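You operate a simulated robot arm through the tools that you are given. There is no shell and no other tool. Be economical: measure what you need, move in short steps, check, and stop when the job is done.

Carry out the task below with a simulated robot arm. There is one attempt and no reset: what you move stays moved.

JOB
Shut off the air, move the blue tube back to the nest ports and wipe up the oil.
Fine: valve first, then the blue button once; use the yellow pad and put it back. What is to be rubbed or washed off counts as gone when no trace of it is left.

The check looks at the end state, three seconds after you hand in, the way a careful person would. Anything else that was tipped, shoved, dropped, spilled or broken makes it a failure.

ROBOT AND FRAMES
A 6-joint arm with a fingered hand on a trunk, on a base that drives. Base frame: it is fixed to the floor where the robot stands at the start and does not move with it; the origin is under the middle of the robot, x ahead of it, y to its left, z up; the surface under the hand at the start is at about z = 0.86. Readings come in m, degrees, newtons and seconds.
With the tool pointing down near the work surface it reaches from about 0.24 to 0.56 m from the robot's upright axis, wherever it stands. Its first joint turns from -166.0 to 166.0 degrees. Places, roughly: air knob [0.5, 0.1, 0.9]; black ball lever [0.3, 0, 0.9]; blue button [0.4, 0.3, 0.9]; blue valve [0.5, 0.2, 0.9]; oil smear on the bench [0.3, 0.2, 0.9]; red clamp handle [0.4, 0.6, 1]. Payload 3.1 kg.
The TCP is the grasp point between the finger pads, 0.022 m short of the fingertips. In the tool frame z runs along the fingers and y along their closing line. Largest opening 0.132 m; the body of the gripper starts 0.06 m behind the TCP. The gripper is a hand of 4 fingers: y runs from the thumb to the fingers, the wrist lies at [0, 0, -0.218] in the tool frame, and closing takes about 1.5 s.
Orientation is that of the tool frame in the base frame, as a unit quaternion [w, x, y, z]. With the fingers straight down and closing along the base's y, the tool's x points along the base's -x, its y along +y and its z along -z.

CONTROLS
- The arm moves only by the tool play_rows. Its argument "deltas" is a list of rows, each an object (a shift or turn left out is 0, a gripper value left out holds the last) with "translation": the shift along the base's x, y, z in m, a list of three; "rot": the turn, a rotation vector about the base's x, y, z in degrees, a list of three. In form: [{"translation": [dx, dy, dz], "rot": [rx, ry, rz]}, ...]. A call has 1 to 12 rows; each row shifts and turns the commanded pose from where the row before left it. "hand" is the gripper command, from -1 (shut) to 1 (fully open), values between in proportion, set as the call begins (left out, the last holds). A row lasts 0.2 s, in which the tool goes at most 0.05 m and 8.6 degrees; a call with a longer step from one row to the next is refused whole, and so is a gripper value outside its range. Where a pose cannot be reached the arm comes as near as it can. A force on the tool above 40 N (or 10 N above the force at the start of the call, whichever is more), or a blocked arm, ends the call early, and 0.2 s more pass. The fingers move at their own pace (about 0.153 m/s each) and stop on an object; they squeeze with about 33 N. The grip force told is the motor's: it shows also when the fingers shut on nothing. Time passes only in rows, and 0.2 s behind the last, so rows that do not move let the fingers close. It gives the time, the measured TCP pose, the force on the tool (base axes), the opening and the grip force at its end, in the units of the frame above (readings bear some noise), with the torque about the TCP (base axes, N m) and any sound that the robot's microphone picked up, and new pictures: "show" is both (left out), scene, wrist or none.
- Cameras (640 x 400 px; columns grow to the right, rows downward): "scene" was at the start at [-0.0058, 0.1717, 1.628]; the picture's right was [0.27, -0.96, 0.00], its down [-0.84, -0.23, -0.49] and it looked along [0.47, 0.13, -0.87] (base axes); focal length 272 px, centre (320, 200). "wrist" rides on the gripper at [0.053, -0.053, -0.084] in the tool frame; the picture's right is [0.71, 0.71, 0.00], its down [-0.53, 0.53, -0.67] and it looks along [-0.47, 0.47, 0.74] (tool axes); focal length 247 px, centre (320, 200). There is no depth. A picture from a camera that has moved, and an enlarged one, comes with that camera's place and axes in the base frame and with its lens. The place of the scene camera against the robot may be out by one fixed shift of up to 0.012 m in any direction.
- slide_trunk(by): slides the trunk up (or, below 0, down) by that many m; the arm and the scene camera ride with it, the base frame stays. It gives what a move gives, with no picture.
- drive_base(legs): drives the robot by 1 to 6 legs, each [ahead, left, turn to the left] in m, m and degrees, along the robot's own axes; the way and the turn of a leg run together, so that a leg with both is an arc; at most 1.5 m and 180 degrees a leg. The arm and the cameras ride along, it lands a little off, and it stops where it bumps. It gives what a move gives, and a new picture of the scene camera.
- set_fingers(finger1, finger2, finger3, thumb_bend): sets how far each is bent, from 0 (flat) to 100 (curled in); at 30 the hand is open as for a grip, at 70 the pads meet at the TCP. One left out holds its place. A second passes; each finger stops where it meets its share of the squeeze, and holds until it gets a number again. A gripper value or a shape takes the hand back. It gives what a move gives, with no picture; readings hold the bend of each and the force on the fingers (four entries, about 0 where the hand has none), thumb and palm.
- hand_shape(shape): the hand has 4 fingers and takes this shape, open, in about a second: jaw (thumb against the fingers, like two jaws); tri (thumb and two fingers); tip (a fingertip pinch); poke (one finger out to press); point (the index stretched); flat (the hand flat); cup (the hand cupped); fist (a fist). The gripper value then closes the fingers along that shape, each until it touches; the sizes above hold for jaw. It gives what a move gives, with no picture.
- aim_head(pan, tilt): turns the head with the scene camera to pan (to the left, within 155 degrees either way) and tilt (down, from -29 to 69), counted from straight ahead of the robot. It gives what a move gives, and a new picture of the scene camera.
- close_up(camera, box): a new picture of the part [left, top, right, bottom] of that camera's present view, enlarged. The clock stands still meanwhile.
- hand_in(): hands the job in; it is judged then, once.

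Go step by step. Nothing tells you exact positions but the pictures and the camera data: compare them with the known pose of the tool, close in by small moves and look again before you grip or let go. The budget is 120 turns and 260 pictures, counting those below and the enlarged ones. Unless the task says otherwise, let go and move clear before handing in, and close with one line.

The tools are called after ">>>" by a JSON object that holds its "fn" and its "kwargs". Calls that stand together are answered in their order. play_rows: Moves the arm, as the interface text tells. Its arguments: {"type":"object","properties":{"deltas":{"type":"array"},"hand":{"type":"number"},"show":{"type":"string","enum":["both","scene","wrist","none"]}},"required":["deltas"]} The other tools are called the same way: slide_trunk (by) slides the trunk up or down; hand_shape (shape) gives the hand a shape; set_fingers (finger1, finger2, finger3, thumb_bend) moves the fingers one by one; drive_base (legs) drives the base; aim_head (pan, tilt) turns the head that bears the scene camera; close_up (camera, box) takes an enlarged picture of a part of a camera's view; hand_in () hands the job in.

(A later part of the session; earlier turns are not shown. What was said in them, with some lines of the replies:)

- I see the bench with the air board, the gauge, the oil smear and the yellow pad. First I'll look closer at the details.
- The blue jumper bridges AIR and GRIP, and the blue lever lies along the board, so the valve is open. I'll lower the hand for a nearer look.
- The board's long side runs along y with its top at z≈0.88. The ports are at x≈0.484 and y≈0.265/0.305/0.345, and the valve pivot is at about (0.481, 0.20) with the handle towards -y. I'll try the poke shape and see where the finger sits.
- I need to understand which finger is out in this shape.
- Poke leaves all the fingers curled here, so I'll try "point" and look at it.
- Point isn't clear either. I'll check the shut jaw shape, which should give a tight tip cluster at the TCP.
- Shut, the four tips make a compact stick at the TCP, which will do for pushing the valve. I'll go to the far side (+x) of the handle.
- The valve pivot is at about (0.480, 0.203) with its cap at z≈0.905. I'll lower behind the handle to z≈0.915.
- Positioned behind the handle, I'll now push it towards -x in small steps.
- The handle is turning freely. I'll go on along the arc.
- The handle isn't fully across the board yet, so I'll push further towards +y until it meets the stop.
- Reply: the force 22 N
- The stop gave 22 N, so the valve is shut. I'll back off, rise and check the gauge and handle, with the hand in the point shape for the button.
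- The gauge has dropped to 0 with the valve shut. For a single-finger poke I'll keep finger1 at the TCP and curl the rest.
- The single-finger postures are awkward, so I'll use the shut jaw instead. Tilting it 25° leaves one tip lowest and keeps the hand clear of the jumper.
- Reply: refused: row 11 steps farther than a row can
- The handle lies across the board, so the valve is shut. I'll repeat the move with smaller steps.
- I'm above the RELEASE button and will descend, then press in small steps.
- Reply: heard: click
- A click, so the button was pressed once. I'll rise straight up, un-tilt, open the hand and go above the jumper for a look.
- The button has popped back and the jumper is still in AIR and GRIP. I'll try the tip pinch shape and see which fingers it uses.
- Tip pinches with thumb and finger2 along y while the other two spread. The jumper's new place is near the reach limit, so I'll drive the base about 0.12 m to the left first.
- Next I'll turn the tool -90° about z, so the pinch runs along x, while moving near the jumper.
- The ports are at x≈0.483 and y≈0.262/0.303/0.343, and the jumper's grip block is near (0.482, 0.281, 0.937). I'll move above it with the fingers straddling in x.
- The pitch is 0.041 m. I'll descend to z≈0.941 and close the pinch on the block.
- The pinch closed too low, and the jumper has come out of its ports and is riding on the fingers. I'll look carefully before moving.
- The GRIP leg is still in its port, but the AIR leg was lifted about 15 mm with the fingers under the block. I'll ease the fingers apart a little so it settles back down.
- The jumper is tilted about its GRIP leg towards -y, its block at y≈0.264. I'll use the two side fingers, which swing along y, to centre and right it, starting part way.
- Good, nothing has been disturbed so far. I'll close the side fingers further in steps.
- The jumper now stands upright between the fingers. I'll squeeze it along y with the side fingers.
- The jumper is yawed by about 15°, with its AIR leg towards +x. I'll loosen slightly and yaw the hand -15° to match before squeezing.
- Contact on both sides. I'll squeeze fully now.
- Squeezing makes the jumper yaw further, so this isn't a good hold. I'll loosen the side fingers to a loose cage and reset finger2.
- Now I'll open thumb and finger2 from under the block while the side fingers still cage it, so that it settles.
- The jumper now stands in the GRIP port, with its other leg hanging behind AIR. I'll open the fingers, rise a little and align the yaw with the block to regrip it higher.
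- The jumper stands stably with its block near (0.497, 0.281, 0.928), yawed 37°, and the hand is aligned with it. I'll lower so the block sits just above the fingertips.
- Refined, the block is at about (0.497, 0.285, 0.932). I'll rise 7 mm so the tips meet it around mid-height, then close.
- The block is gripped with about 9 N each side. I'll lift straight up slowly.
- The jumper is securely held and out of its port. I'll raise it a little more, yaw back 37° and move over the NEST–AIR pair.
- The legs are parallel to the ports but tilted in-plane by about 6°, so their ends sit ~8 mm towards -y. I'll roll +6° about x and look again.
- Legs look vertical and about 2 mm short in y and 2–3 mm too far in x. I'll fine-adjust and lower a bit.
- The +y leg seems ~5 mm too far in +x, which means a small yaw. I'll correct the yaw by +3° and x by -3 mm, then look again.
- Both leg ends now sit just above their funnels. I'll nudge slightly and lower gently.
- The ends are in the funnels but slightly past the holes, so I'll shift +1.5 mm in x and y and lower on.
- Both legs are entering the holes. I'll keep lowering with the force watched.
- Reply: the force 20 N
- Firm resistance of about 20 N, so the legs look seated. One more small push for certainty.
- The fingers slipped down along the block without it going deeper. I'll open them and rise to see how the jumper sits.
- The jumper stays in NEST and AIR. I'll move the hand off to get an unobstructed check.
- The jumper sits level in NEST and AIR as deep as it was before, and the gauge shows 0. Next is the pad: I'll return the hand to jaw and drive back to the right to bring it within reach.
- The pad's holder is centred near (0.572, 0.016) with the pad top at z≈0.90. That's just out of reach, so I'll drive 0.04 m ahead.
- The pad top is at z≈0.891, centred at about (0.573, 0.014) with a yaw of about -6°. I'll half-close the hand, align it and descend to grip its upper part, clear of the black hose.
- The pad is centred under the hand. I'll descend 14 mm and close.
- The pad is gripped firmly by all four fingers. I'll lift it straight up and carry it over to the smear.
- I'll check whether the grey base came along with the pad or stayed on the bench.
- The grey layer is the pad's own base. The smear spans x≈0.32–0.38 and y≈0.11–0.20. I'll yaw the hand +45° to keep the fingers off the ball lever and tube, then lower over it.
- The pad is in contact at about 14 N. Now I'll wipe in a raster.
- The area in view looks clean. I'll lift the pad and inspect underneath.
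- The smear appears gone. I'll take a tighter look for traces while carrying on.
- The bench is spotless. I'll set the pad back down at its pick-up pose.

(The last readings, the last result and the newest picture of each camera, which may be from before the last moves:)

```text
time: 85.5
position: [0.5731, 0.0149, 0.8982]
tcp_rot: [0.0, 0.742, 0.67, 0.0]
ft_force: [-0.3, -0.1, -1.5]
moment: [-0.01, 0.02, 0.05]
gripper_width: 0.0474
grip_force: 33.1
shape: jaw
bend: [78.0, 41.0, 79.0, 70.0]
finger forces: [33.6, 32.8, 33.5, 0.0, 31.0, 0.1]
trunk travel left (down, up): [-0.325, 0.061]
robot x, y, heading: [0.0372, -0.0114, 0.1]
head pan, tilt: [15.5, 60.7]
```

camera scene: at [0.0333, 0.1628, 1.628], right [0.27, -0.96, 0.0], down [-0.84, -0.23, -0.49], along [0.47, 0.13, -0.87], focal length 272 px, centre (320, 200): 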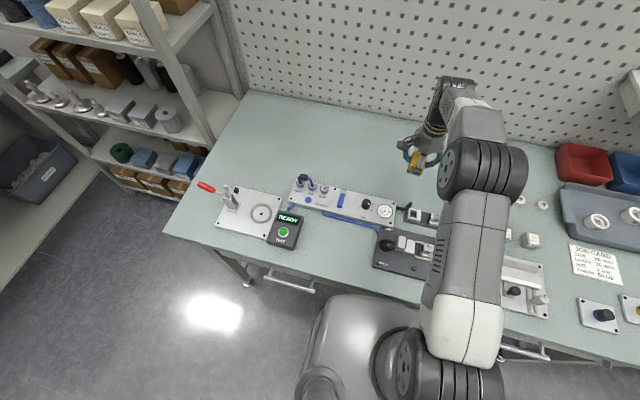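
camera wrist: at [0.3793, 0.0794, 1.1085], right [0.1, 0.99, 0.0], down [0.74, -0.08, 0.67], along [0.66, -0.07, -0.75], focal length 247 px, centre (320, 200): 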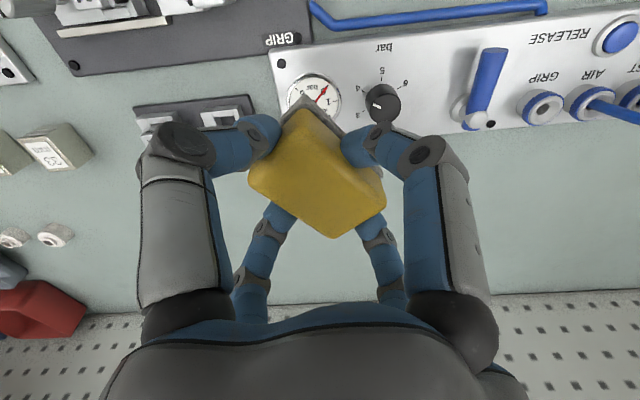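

>>> {"fn": "play_rows", "kwargs": {"deltas": [{"translation": [0, 0, -0.0015]}, {}], "show": "none"}}

>>> {"fn": "play_rows", "kwargs": {"deltas": [{}, {}, {}, {}], "hand": 0.36, "show": "none"}}

>>> {"fn": "play_rows", "kwargs": {"deltas": [{"translation": [0, 0, 0.02]}, {"translation": [0, 0, 0.04]}, {"translation": [0, 0, 0.045]}, {"translation": [-0.04, 0.02, 0.02]}, {"translation": [-0.045, 0.02, 0]}, {"translation": [-0.045, 0.0, 0]}]}}

>>> {"fn": "close_up", "kwargs": {"camera": "scene", "box": [280, 150, 440, 250]}}

>>> {"fn": "close_up", "kwargs": {"camera": "wrist", "box": [200, 60, 440, 210]}}

```text
time: 86.1
position: [0.572, 0.0155, 0.8973]
tcp_rot: [-0.001, 0.742, 0.67, -0.001]
ft_force: [0.4, -0.3, -0.2]
moment: [-0.02, -0.03, 0.0]
gripper_width: 0.0474
grip_force: 33.0
shape: jaw
bend: [78.0, 41.0, 79.0, 70.0]
finger forces: [33.7, 32.9, 33.5, 0.1, 31.1, 0.0]
trunk travel left (down, up): [-0.325, 0.061]
robot x, y, heading: [0.0373, -0.0091, 0.1]
head pan, tilt: [15.5, 60.7]
```

```text
time: 87.1
position: [0.572, 0.0159, 0.8963]
tcp_rot: [-0.001, 0.742, 0.67, -0.001]
ft_force: [-0.1, 0.0, 0.7]
moment: [-0.01, 0.01, 0.03]
gripper_width: 0.0895
grip_force: 0.1
shape: jaw
bend: [29.0, 29.0, 29.0, 68.0]
finger forces: [0.1, 0.0, 0.1, 0.1, 0.0, 0.0]
trunk travel left (down, up): [-0.325, 0.061]
robot x, y, heading: [0.0386, -0.0089, 0.2]
head pan, tilt: [15.5, 60.7]
```

```text
time: 88.5
position: [0.4402, 0.0567, 1.0232]
tcp_rot: [0.0, 0.743, 0.67, 0.0]
ft_force: [-0.4, 0.3, 1.1]
moment: [0.01, -0.02, -0.02]
gripper_width: 0.0894
grip_force: 0.1
shape: jaw
bend: [29.0, 29.0, 29.0, 68.0]
finger forces: [0.0, 0.0, 0.1, 0.0, 0.0, 0.0]
trunk travel left (down, up): [-0.325, 0.061]
robot x, y, heading: [0.0385, -0.0106, 0.2]
head pan, tilt: [15.5, 60.7]
camera scene: at [0.0318, 0.1622, 1.628], right [0.27, -0.96, 0.0], down [-0.84, -0.23, -0.49], along [0.47, 0.13, -0.87], focal length 272 px, centre (320, 200)
camera wrist: at [0.3941, 0.1134, 1.1071], right [0.78, 0.63, 0.0], down [0.47, -0.58, 0.67], along [0.42, -0.52, -0.74], focal length 247 px, centre (320, 200)
```

scene: 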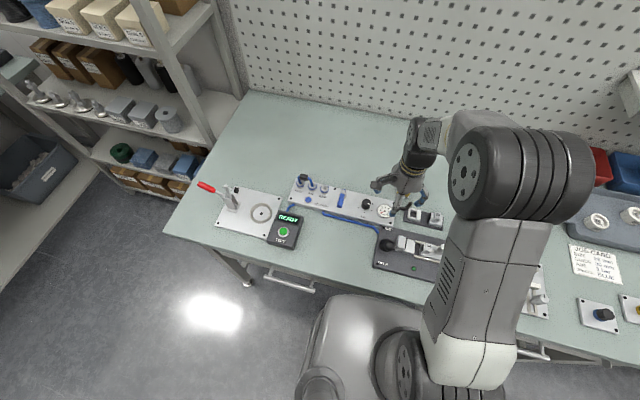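
wrist: 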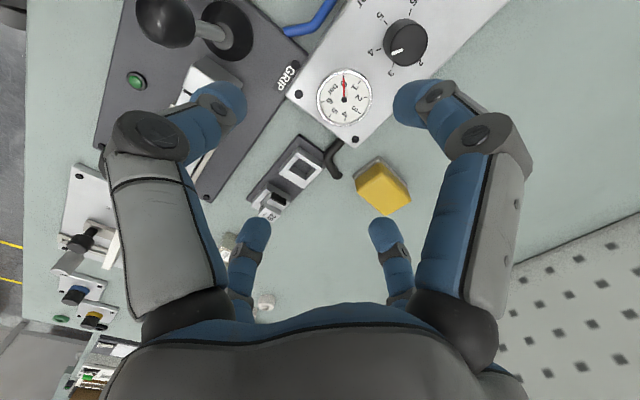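

```text
4.00 times, centred on (360, 200) of scene
camera zoom: at [0.0318, 0.1622, 1.628], right [0.27, -0.96, 0.0], down [-0.84, -0.23, -0.49], along [0.47, 0.13, -0.87], focal length 1088 px, centre (160, 200)
```

zoom: 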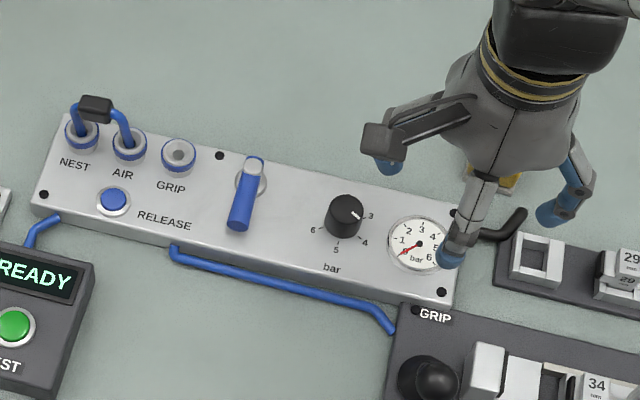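

```text
2.67 times, centred on (320, 135) of wrist
camera zoom: at [0.3941, 0.1134, 1.1071], right [0.78, 0.63, 0.0], down [0.47, -0.58, 0.67], along [0.42, -0.52, -0.74], focal length 659 px, centre (320, 373)
```

zoom: 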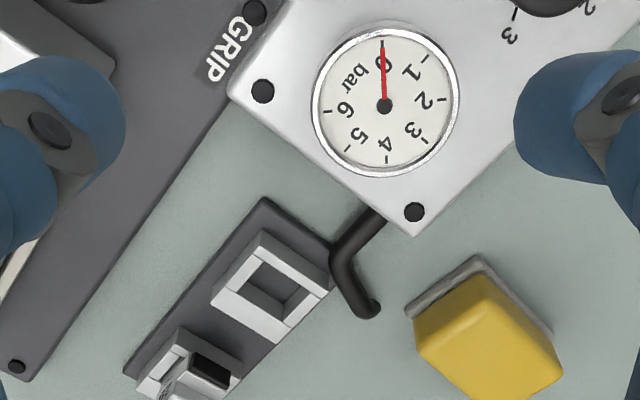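

The valve is shut, the gauge at 0, the pad back and the oil gone. The jumper looks a bit leaned, so I'll look closer at its seating.

>>> {"fn": "close_up", "kwargs": {"camera": "scene", "box": [285, 160, 341, 195]}}

```text
11.43 times, centred on (313, 178) of scene
camera zoom: at [0.0318, 0.1622, 1.628], right [0.27, -0.96, 0.0], down [-0.84, -0.23, -0.49], along [0.47, 0.13, -0.87], focal length 3108 px, centre (400, 457)
```

zoom: 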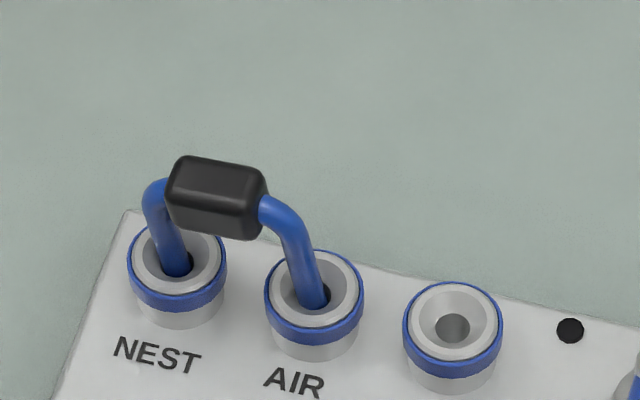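

The AIR leg sits about 4 mm higher than the NEST leg, a lean of about 6°. I'll go back and press the block down gently with the shut hand to seat both legs, shutting the hand and rising first.

>>> {"fn": "play_rows", "kwargs": {"deltas": [{"translation": [-0.02, 0.02, 0.03]}, {"translation": [-0.02, 0.02, 0.02]}, {}, {}, {}, {}, {}], "hand": -1, "show": "none"}}

>>> {"fn": "drive_base", "kwargs": {"legs": [[-0.02, 0.12, 0]]}}

```text
time: 90.1
position: [0.4031, 0.0963, 1.0729]
tcp_rot: [0.0, 0.743, 0.67, 0.0]
ft_force: [1.0, 0.1, 0.4]
moment: [-0.01, -0.01, -0.01]
gripper_width: 0.0
grip_force: 33.0
shape: jaw
bend: [70.0, 70.0, 70.0, 70.0]
finger forces: [0.0, 0.0, 0.0, 0.0, 0.0, 0.0]
trunk travel left (down, up): [-0.325, 0.061]
robot x, y, heading: [0.0435, -0.0069, 0.2]
head pan, tilt: [15.5, 60.7]
```

```text
time: 91.3
position: [0.3804, 0.2154, 1.0731]
tcp_rot: [-0.001, 0.742, 0.67, -0.001]
ft_force: [0.3, -0.2, -0.5]
moment: [-0.01, 0.03, 0.04]
gripper_width: 0.0001
grip_force: 32.9
shape: jaw
bend: [70.0, 70.0, 70.0, 70.0]
finger forces: [0.0, 0.1, 0.0, 0.0, 0.1, 0.0]
trunk travel left (down, up): [-0.325, 0.061]
robot x, y, heading: [0.0189, 0.1076, -0.2]
head pan, tilt: [15.5, 60.7]
camera scene: at [0.0133, 0.2825, 1.6279], right [0.27, -0.96, 0.0], down [-0.84, -0.23, -0.49], along [0.47, 0.13, -0.87], focal length 272 px, centre (320, 200)
```

scene: 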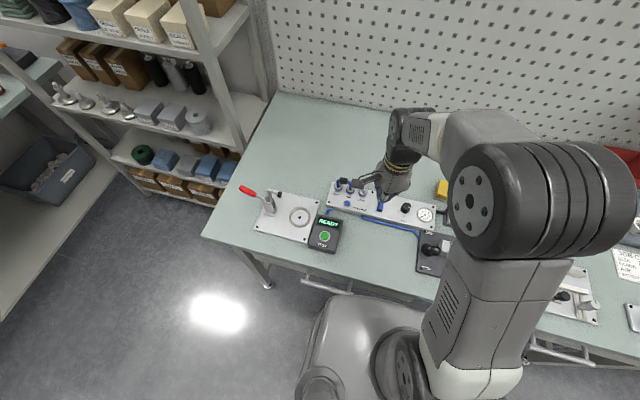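

>>> {"fn": "close_up", "kwargs": {"camera": "scene", "box": [325, 165, 381, 200]}}

>>> {"fn": "play_rows", "kwargs": {"deltas": [{"translation": [0.02, 0.03, 0]}, {"translation": [0.025, 0.03, 0]}, {"translation": [0.03, 0.03, -0.01]}, {"translation": [0.0285, 0.0195, -0.03]}, {"translation": [0, 0, -0.03]}, {}], "show": "none"}}

>>> {"fn": "close_up", "kwargs": {"camera": "wrist", "box": [200, 80, 440, 230]}}

>>> {"fn": "close_up", "kwargs": {"camera": "scene", "box": [325, 160, 381, 195]}}

```text
11.43 times, centred on (353, 182) of scene
camera zoom: at [0.0133, 0.2825, 1.6279], right [0.27, -0.96, 0.0], down [-0.84, -0.23, -0.49], along [0.47, 0.13, -0.87], focal length 3108 px, centre (-57, 400)
```

zoom: 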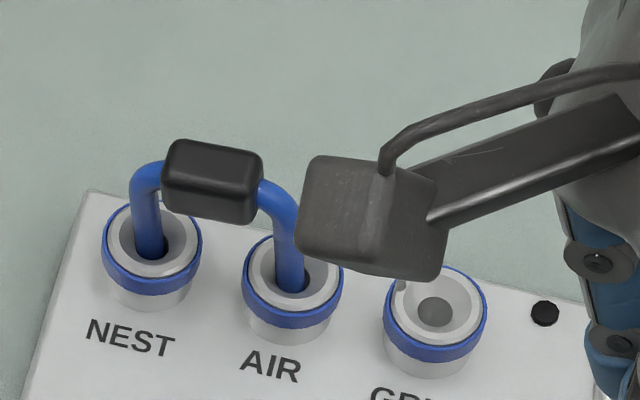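

```text
time: 92.7
position: [0.4845, 0.3254, 1.0029]
tcp_rot: [-0.001, 0.742, 0.67, -0.001]
ft_force: [0.1, 0.2, 0.8]
moment: [-0.03, 0.0, -0.01]
gripper_width: 0.0
grip_force: 32.6
shape: jaw
bend: [70.0, 70.0, 70.0, 70.0]
finger forces: [0.0, 0.0, 0.1, 0.0, 0.1, 0.0]
trunk travel left (down, up): [-0.325, 0.061]
robot x, y, heading: [0.0164, 0.1077, 0.2]
head pan, tilt: [15.5, 60.7]
```

```text
2.67 times, centred on (320, 155) of wrist
camera zoom: at [0.4387, 0.3826, 1.0862], right [0.78, 0.63, 0.0], down [0.47, -0.58, 0.67], along [0.42, -0.52, -0.74], focal length 659 px, centre (320, 320)
```

zoom: 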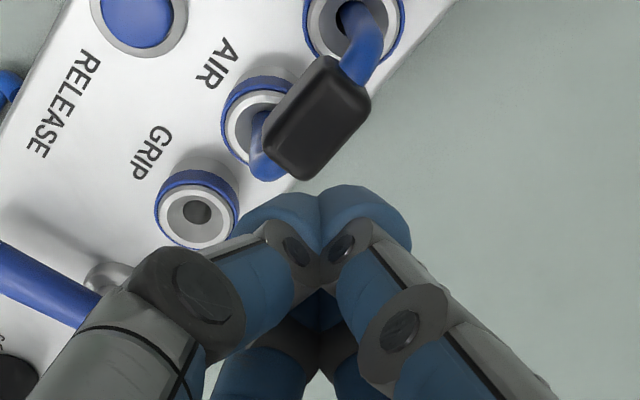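

```text
11.43 times, centred on (353, 178) of scene
camera zoom: at [0.0137, 0.2817, 1.628], right [0.27, -0.96, 0.0], down [-0.84, -0.23, -0.49], along [0.47, 0.13, -0.87], focal length 3108 px, centre (-57, 457)
```

zoom: 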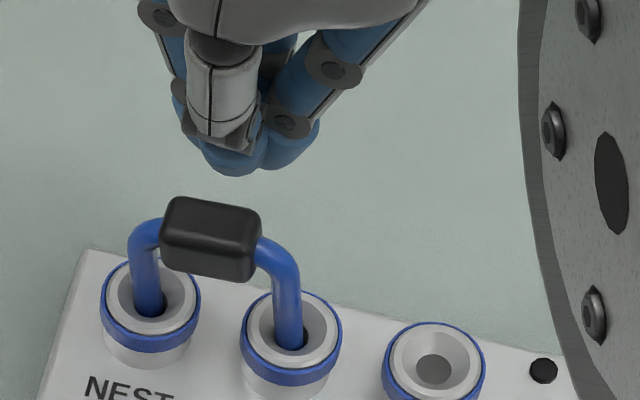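

The block is right beneath the tips at about (0.484, 0.326). I'll press slightly towards the AIR side.

>>> {"fn": "play_rows", "kwargs": {"deltas": [{"translation": [0, -0.005, -0.02]}, {"translation": [0, 0, -0.014]}, {}], "show": "none"}}

>>> {"fn": "play_rows", "kwargs": {"deltas": [{"translation": [0, 0, -0.003]}, {"translation": [0, 0, -0.003]}, {"translation": [0, 0, -0.002]}], "show": "none"}}

>>> {"fn": "close_up", "kwargs": {"camera": "scene", "box": [325, 165, 381, 200]}}

```text
time: 93.5
position: [0.4866, 0.3193, 0.972]
tcp_rot: [0.001, 0.743, 0.67, 0.005]
ft_force: [4.1, 1.9, 29.9]
moment: [0.3, -0.16, -0.02]
gripper_width: 0.0
grip_force: 33.0
shape: jaw
bend: [70.0, 70.0, 70.0, 70.0]
finger forces: [0.1, 0.1, 0.0, 0.0, 0.1, 0.0]
trunk travel left (down, up): [-0.325, 0.061]
robot x, y, heading: [0.0188, 0.1103, 0.1]
head pan, tilt: [15.5, 60.7]
```

```text
time: 93.9
position: [0.4871, 0.3213, 0.971]
tcp_rot: [0.001, 0.742, 0.67, 0.005]
ft_force: [-4.3, 0.2, 13.9]
moment: [0.02, 0.13, 0.01]
gripper_width: 0.0
grip_force: 33.2
shape: jaw
bend: [70.0, 70.0, 70.0, 70.0]
finger forces: [0.1, 0.1, 0.1, 0.0, 0.1, 0.1]
trunk travel left (down, up): [-0.325, 0.061]
robot x, y, heading: [0.0193, 0.1109, 0.3]
head pan, tilt: [15.5, 60.7]
stopped in row 1: the force on the tool passed its limit at 42 N (the readings are from after the stop); the commanded pose is now the measured one
```

```text
11.43 times, centred on (353, 182) of scene
camera zoom: at [0.0118, 0.281, 1.6278], right [0.27, -0.96, 0.0], down [-0.84, -0.23, -0.49], along [0.47, 0.13, -0.87], focal length 3108 px, centre (-57, 400)
```

zoom: 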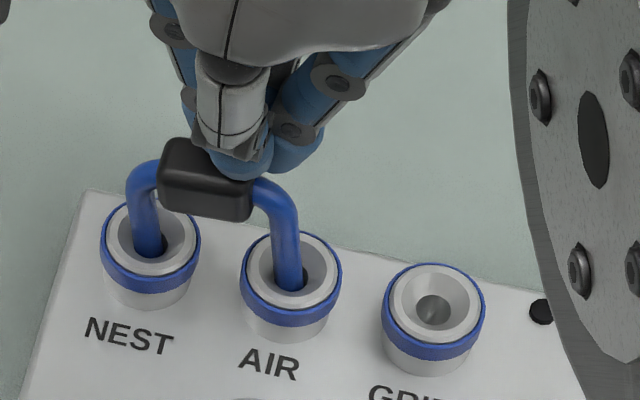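

The press reached 42 N with no further travel, so both legs are bottomed. I'll rise, retreat and check once more.

>>> {"fn": "play_rows", "kwargs": {"deltas": [{"translation": [0, 0, 0.03]}, {"translation": [0, 0, 0.045]}, {"translation": [-0.03, -0.03, 0.03]}, {"translation": [-0.04, -0.03, 0]}, {"translation": [-0.04, -0.03, 0]}, {"translation": [-0.03, -0.03, 0.02]}], "hand": -1}}

>>> {"fn": "close_up", "kwargs": {"camera": "scene", "box": [325, 160, 389, 200]}}

>>> {"fn": "close_up", "kwargs": {"camera": "wrist", "box": [200, 0, 500, 188]}}

```text
refused: row 3 steps farther than a row can; nothing moved
```

```text
10.00 times, centred on (357, 180) of scene
camera zoom: at [0.0118, 0.281, 1.6278], right [0.27, -0.96, 0.0], down [-0.84, -0.23, -0.49], along [0.47, 0.13, -0.87], focal length 2720 px, centre (-50, 400)
```

zoom: 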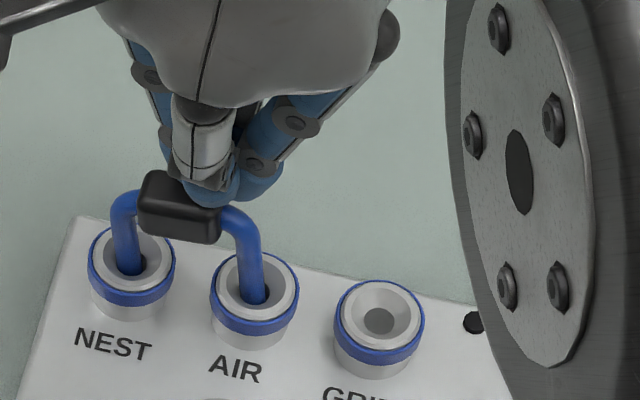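

```text
2.13 times, centred on (350, 94) of wrist
camera zoom: at [0.4399, 0.3779, 1.0553], right [0.78, 0.63, 0.01], down [0.46, -0.58, 0.67], along [0.43, -0.51, -0.74], focal length 526 px, centre (256, 426)
```

zoom: 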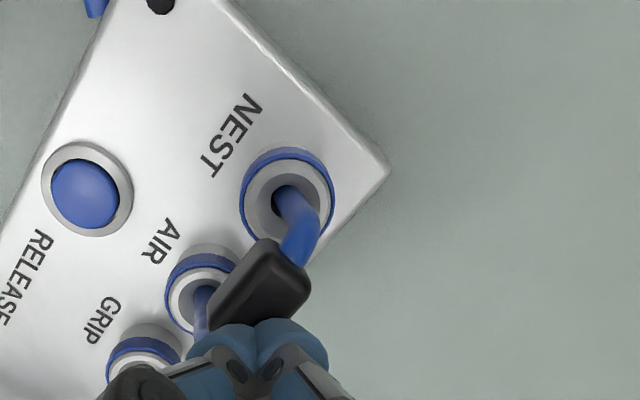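

>>> {"fn": "play_rows", "kwargs": {"deltas": [{"translation": [0, 0, 0.03]}, {"translation": [0, 0, 0.045]}, {"translation": [-0.03, -0.025, 0.02]}, {"translation": [-0.035, -0.03, 0]}, {"translation": [-0.035, -0.03, 0]}, {"translation": [-0.03, -0.03, 0.02]}, {}], "hand": -1, "show": "none"}}

>>> {"fn": "close_up", "kwargs": {"camera": "scene", "box": [325, 160, 389, 200]}}

>>> {"fn": "close_up", "kwargs": {"camera": "scene", "box": [320, 150, 480, 250]}}

```text
time: 95.5
position: [0.3592, 0.2071, 1.0831]
tcp_rot: [0.001, 0.743, 0.669, 0.004]
ft_force: [-0.3, 0.4, 0.4]
moment: [-0.04, -0.02, 0.0]
gripper_width: 0.0002
grip_force: 33.3
shape: jaw
bend: [70.0, 70.0, 70.0, 70.0]
finger forces: [0.0, 0.1, 0.0, 0.0, 0.0, 0.1]
trunk travel left (down, up): [-0.325, 0.061]
robot x, y, heading: [0.0186, 0.1072, 0.3]
head pan, tilt: [15.5, 60.7]
```

```text
10.00 times, centred on (357, 180) of scene
camera zoom: at [0.0147, 0.2823, 1.6279], right [0.27, -0.96, 0.0], down [-0.84, -0.23, -0.49], along [0.47, 0.13, -0.87], focal length 2720 px, centre (-50, 400)
```

zoom: 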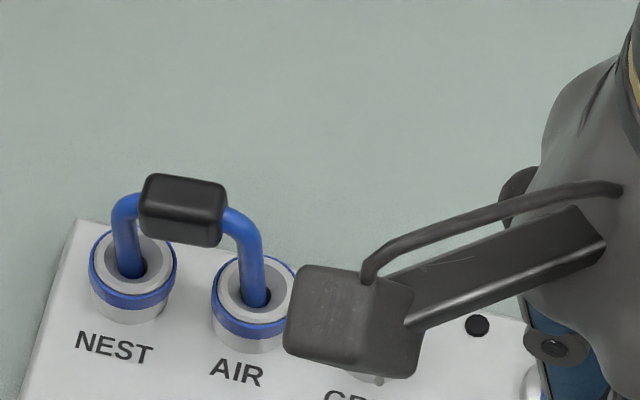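

```text
4.00 times, centred on (400, 200) of scene
camera zoom: at [0.0147, 0.2823, 1.6279], right [0.27, -0.96, 0.0], down [-0.84, -0.23, -0.49], along [0.47, 0.13, -0.87], focal length 1088 px, centre (0, 200)
```

zoom: 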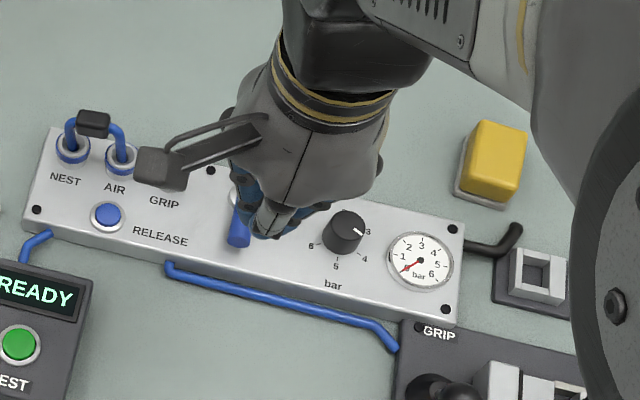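

Everything checks out in the pictures: the jumper sits in NEST and AIR, the valve is shut across the board, the gauge reads 0, the pad is back and the bench is clean. The hand is clear, so I'm handing in.

>>> {"fn": "hand_in", "kwargs": {}}

```text
The job is handed in.
```

The air is shut off and the line released (gauge at 0), the blue tube is in the NEST and AIR ports with a slight lean after slipping out once on the first grip, the oil is wiped off, and the yellow pad is back in its place.
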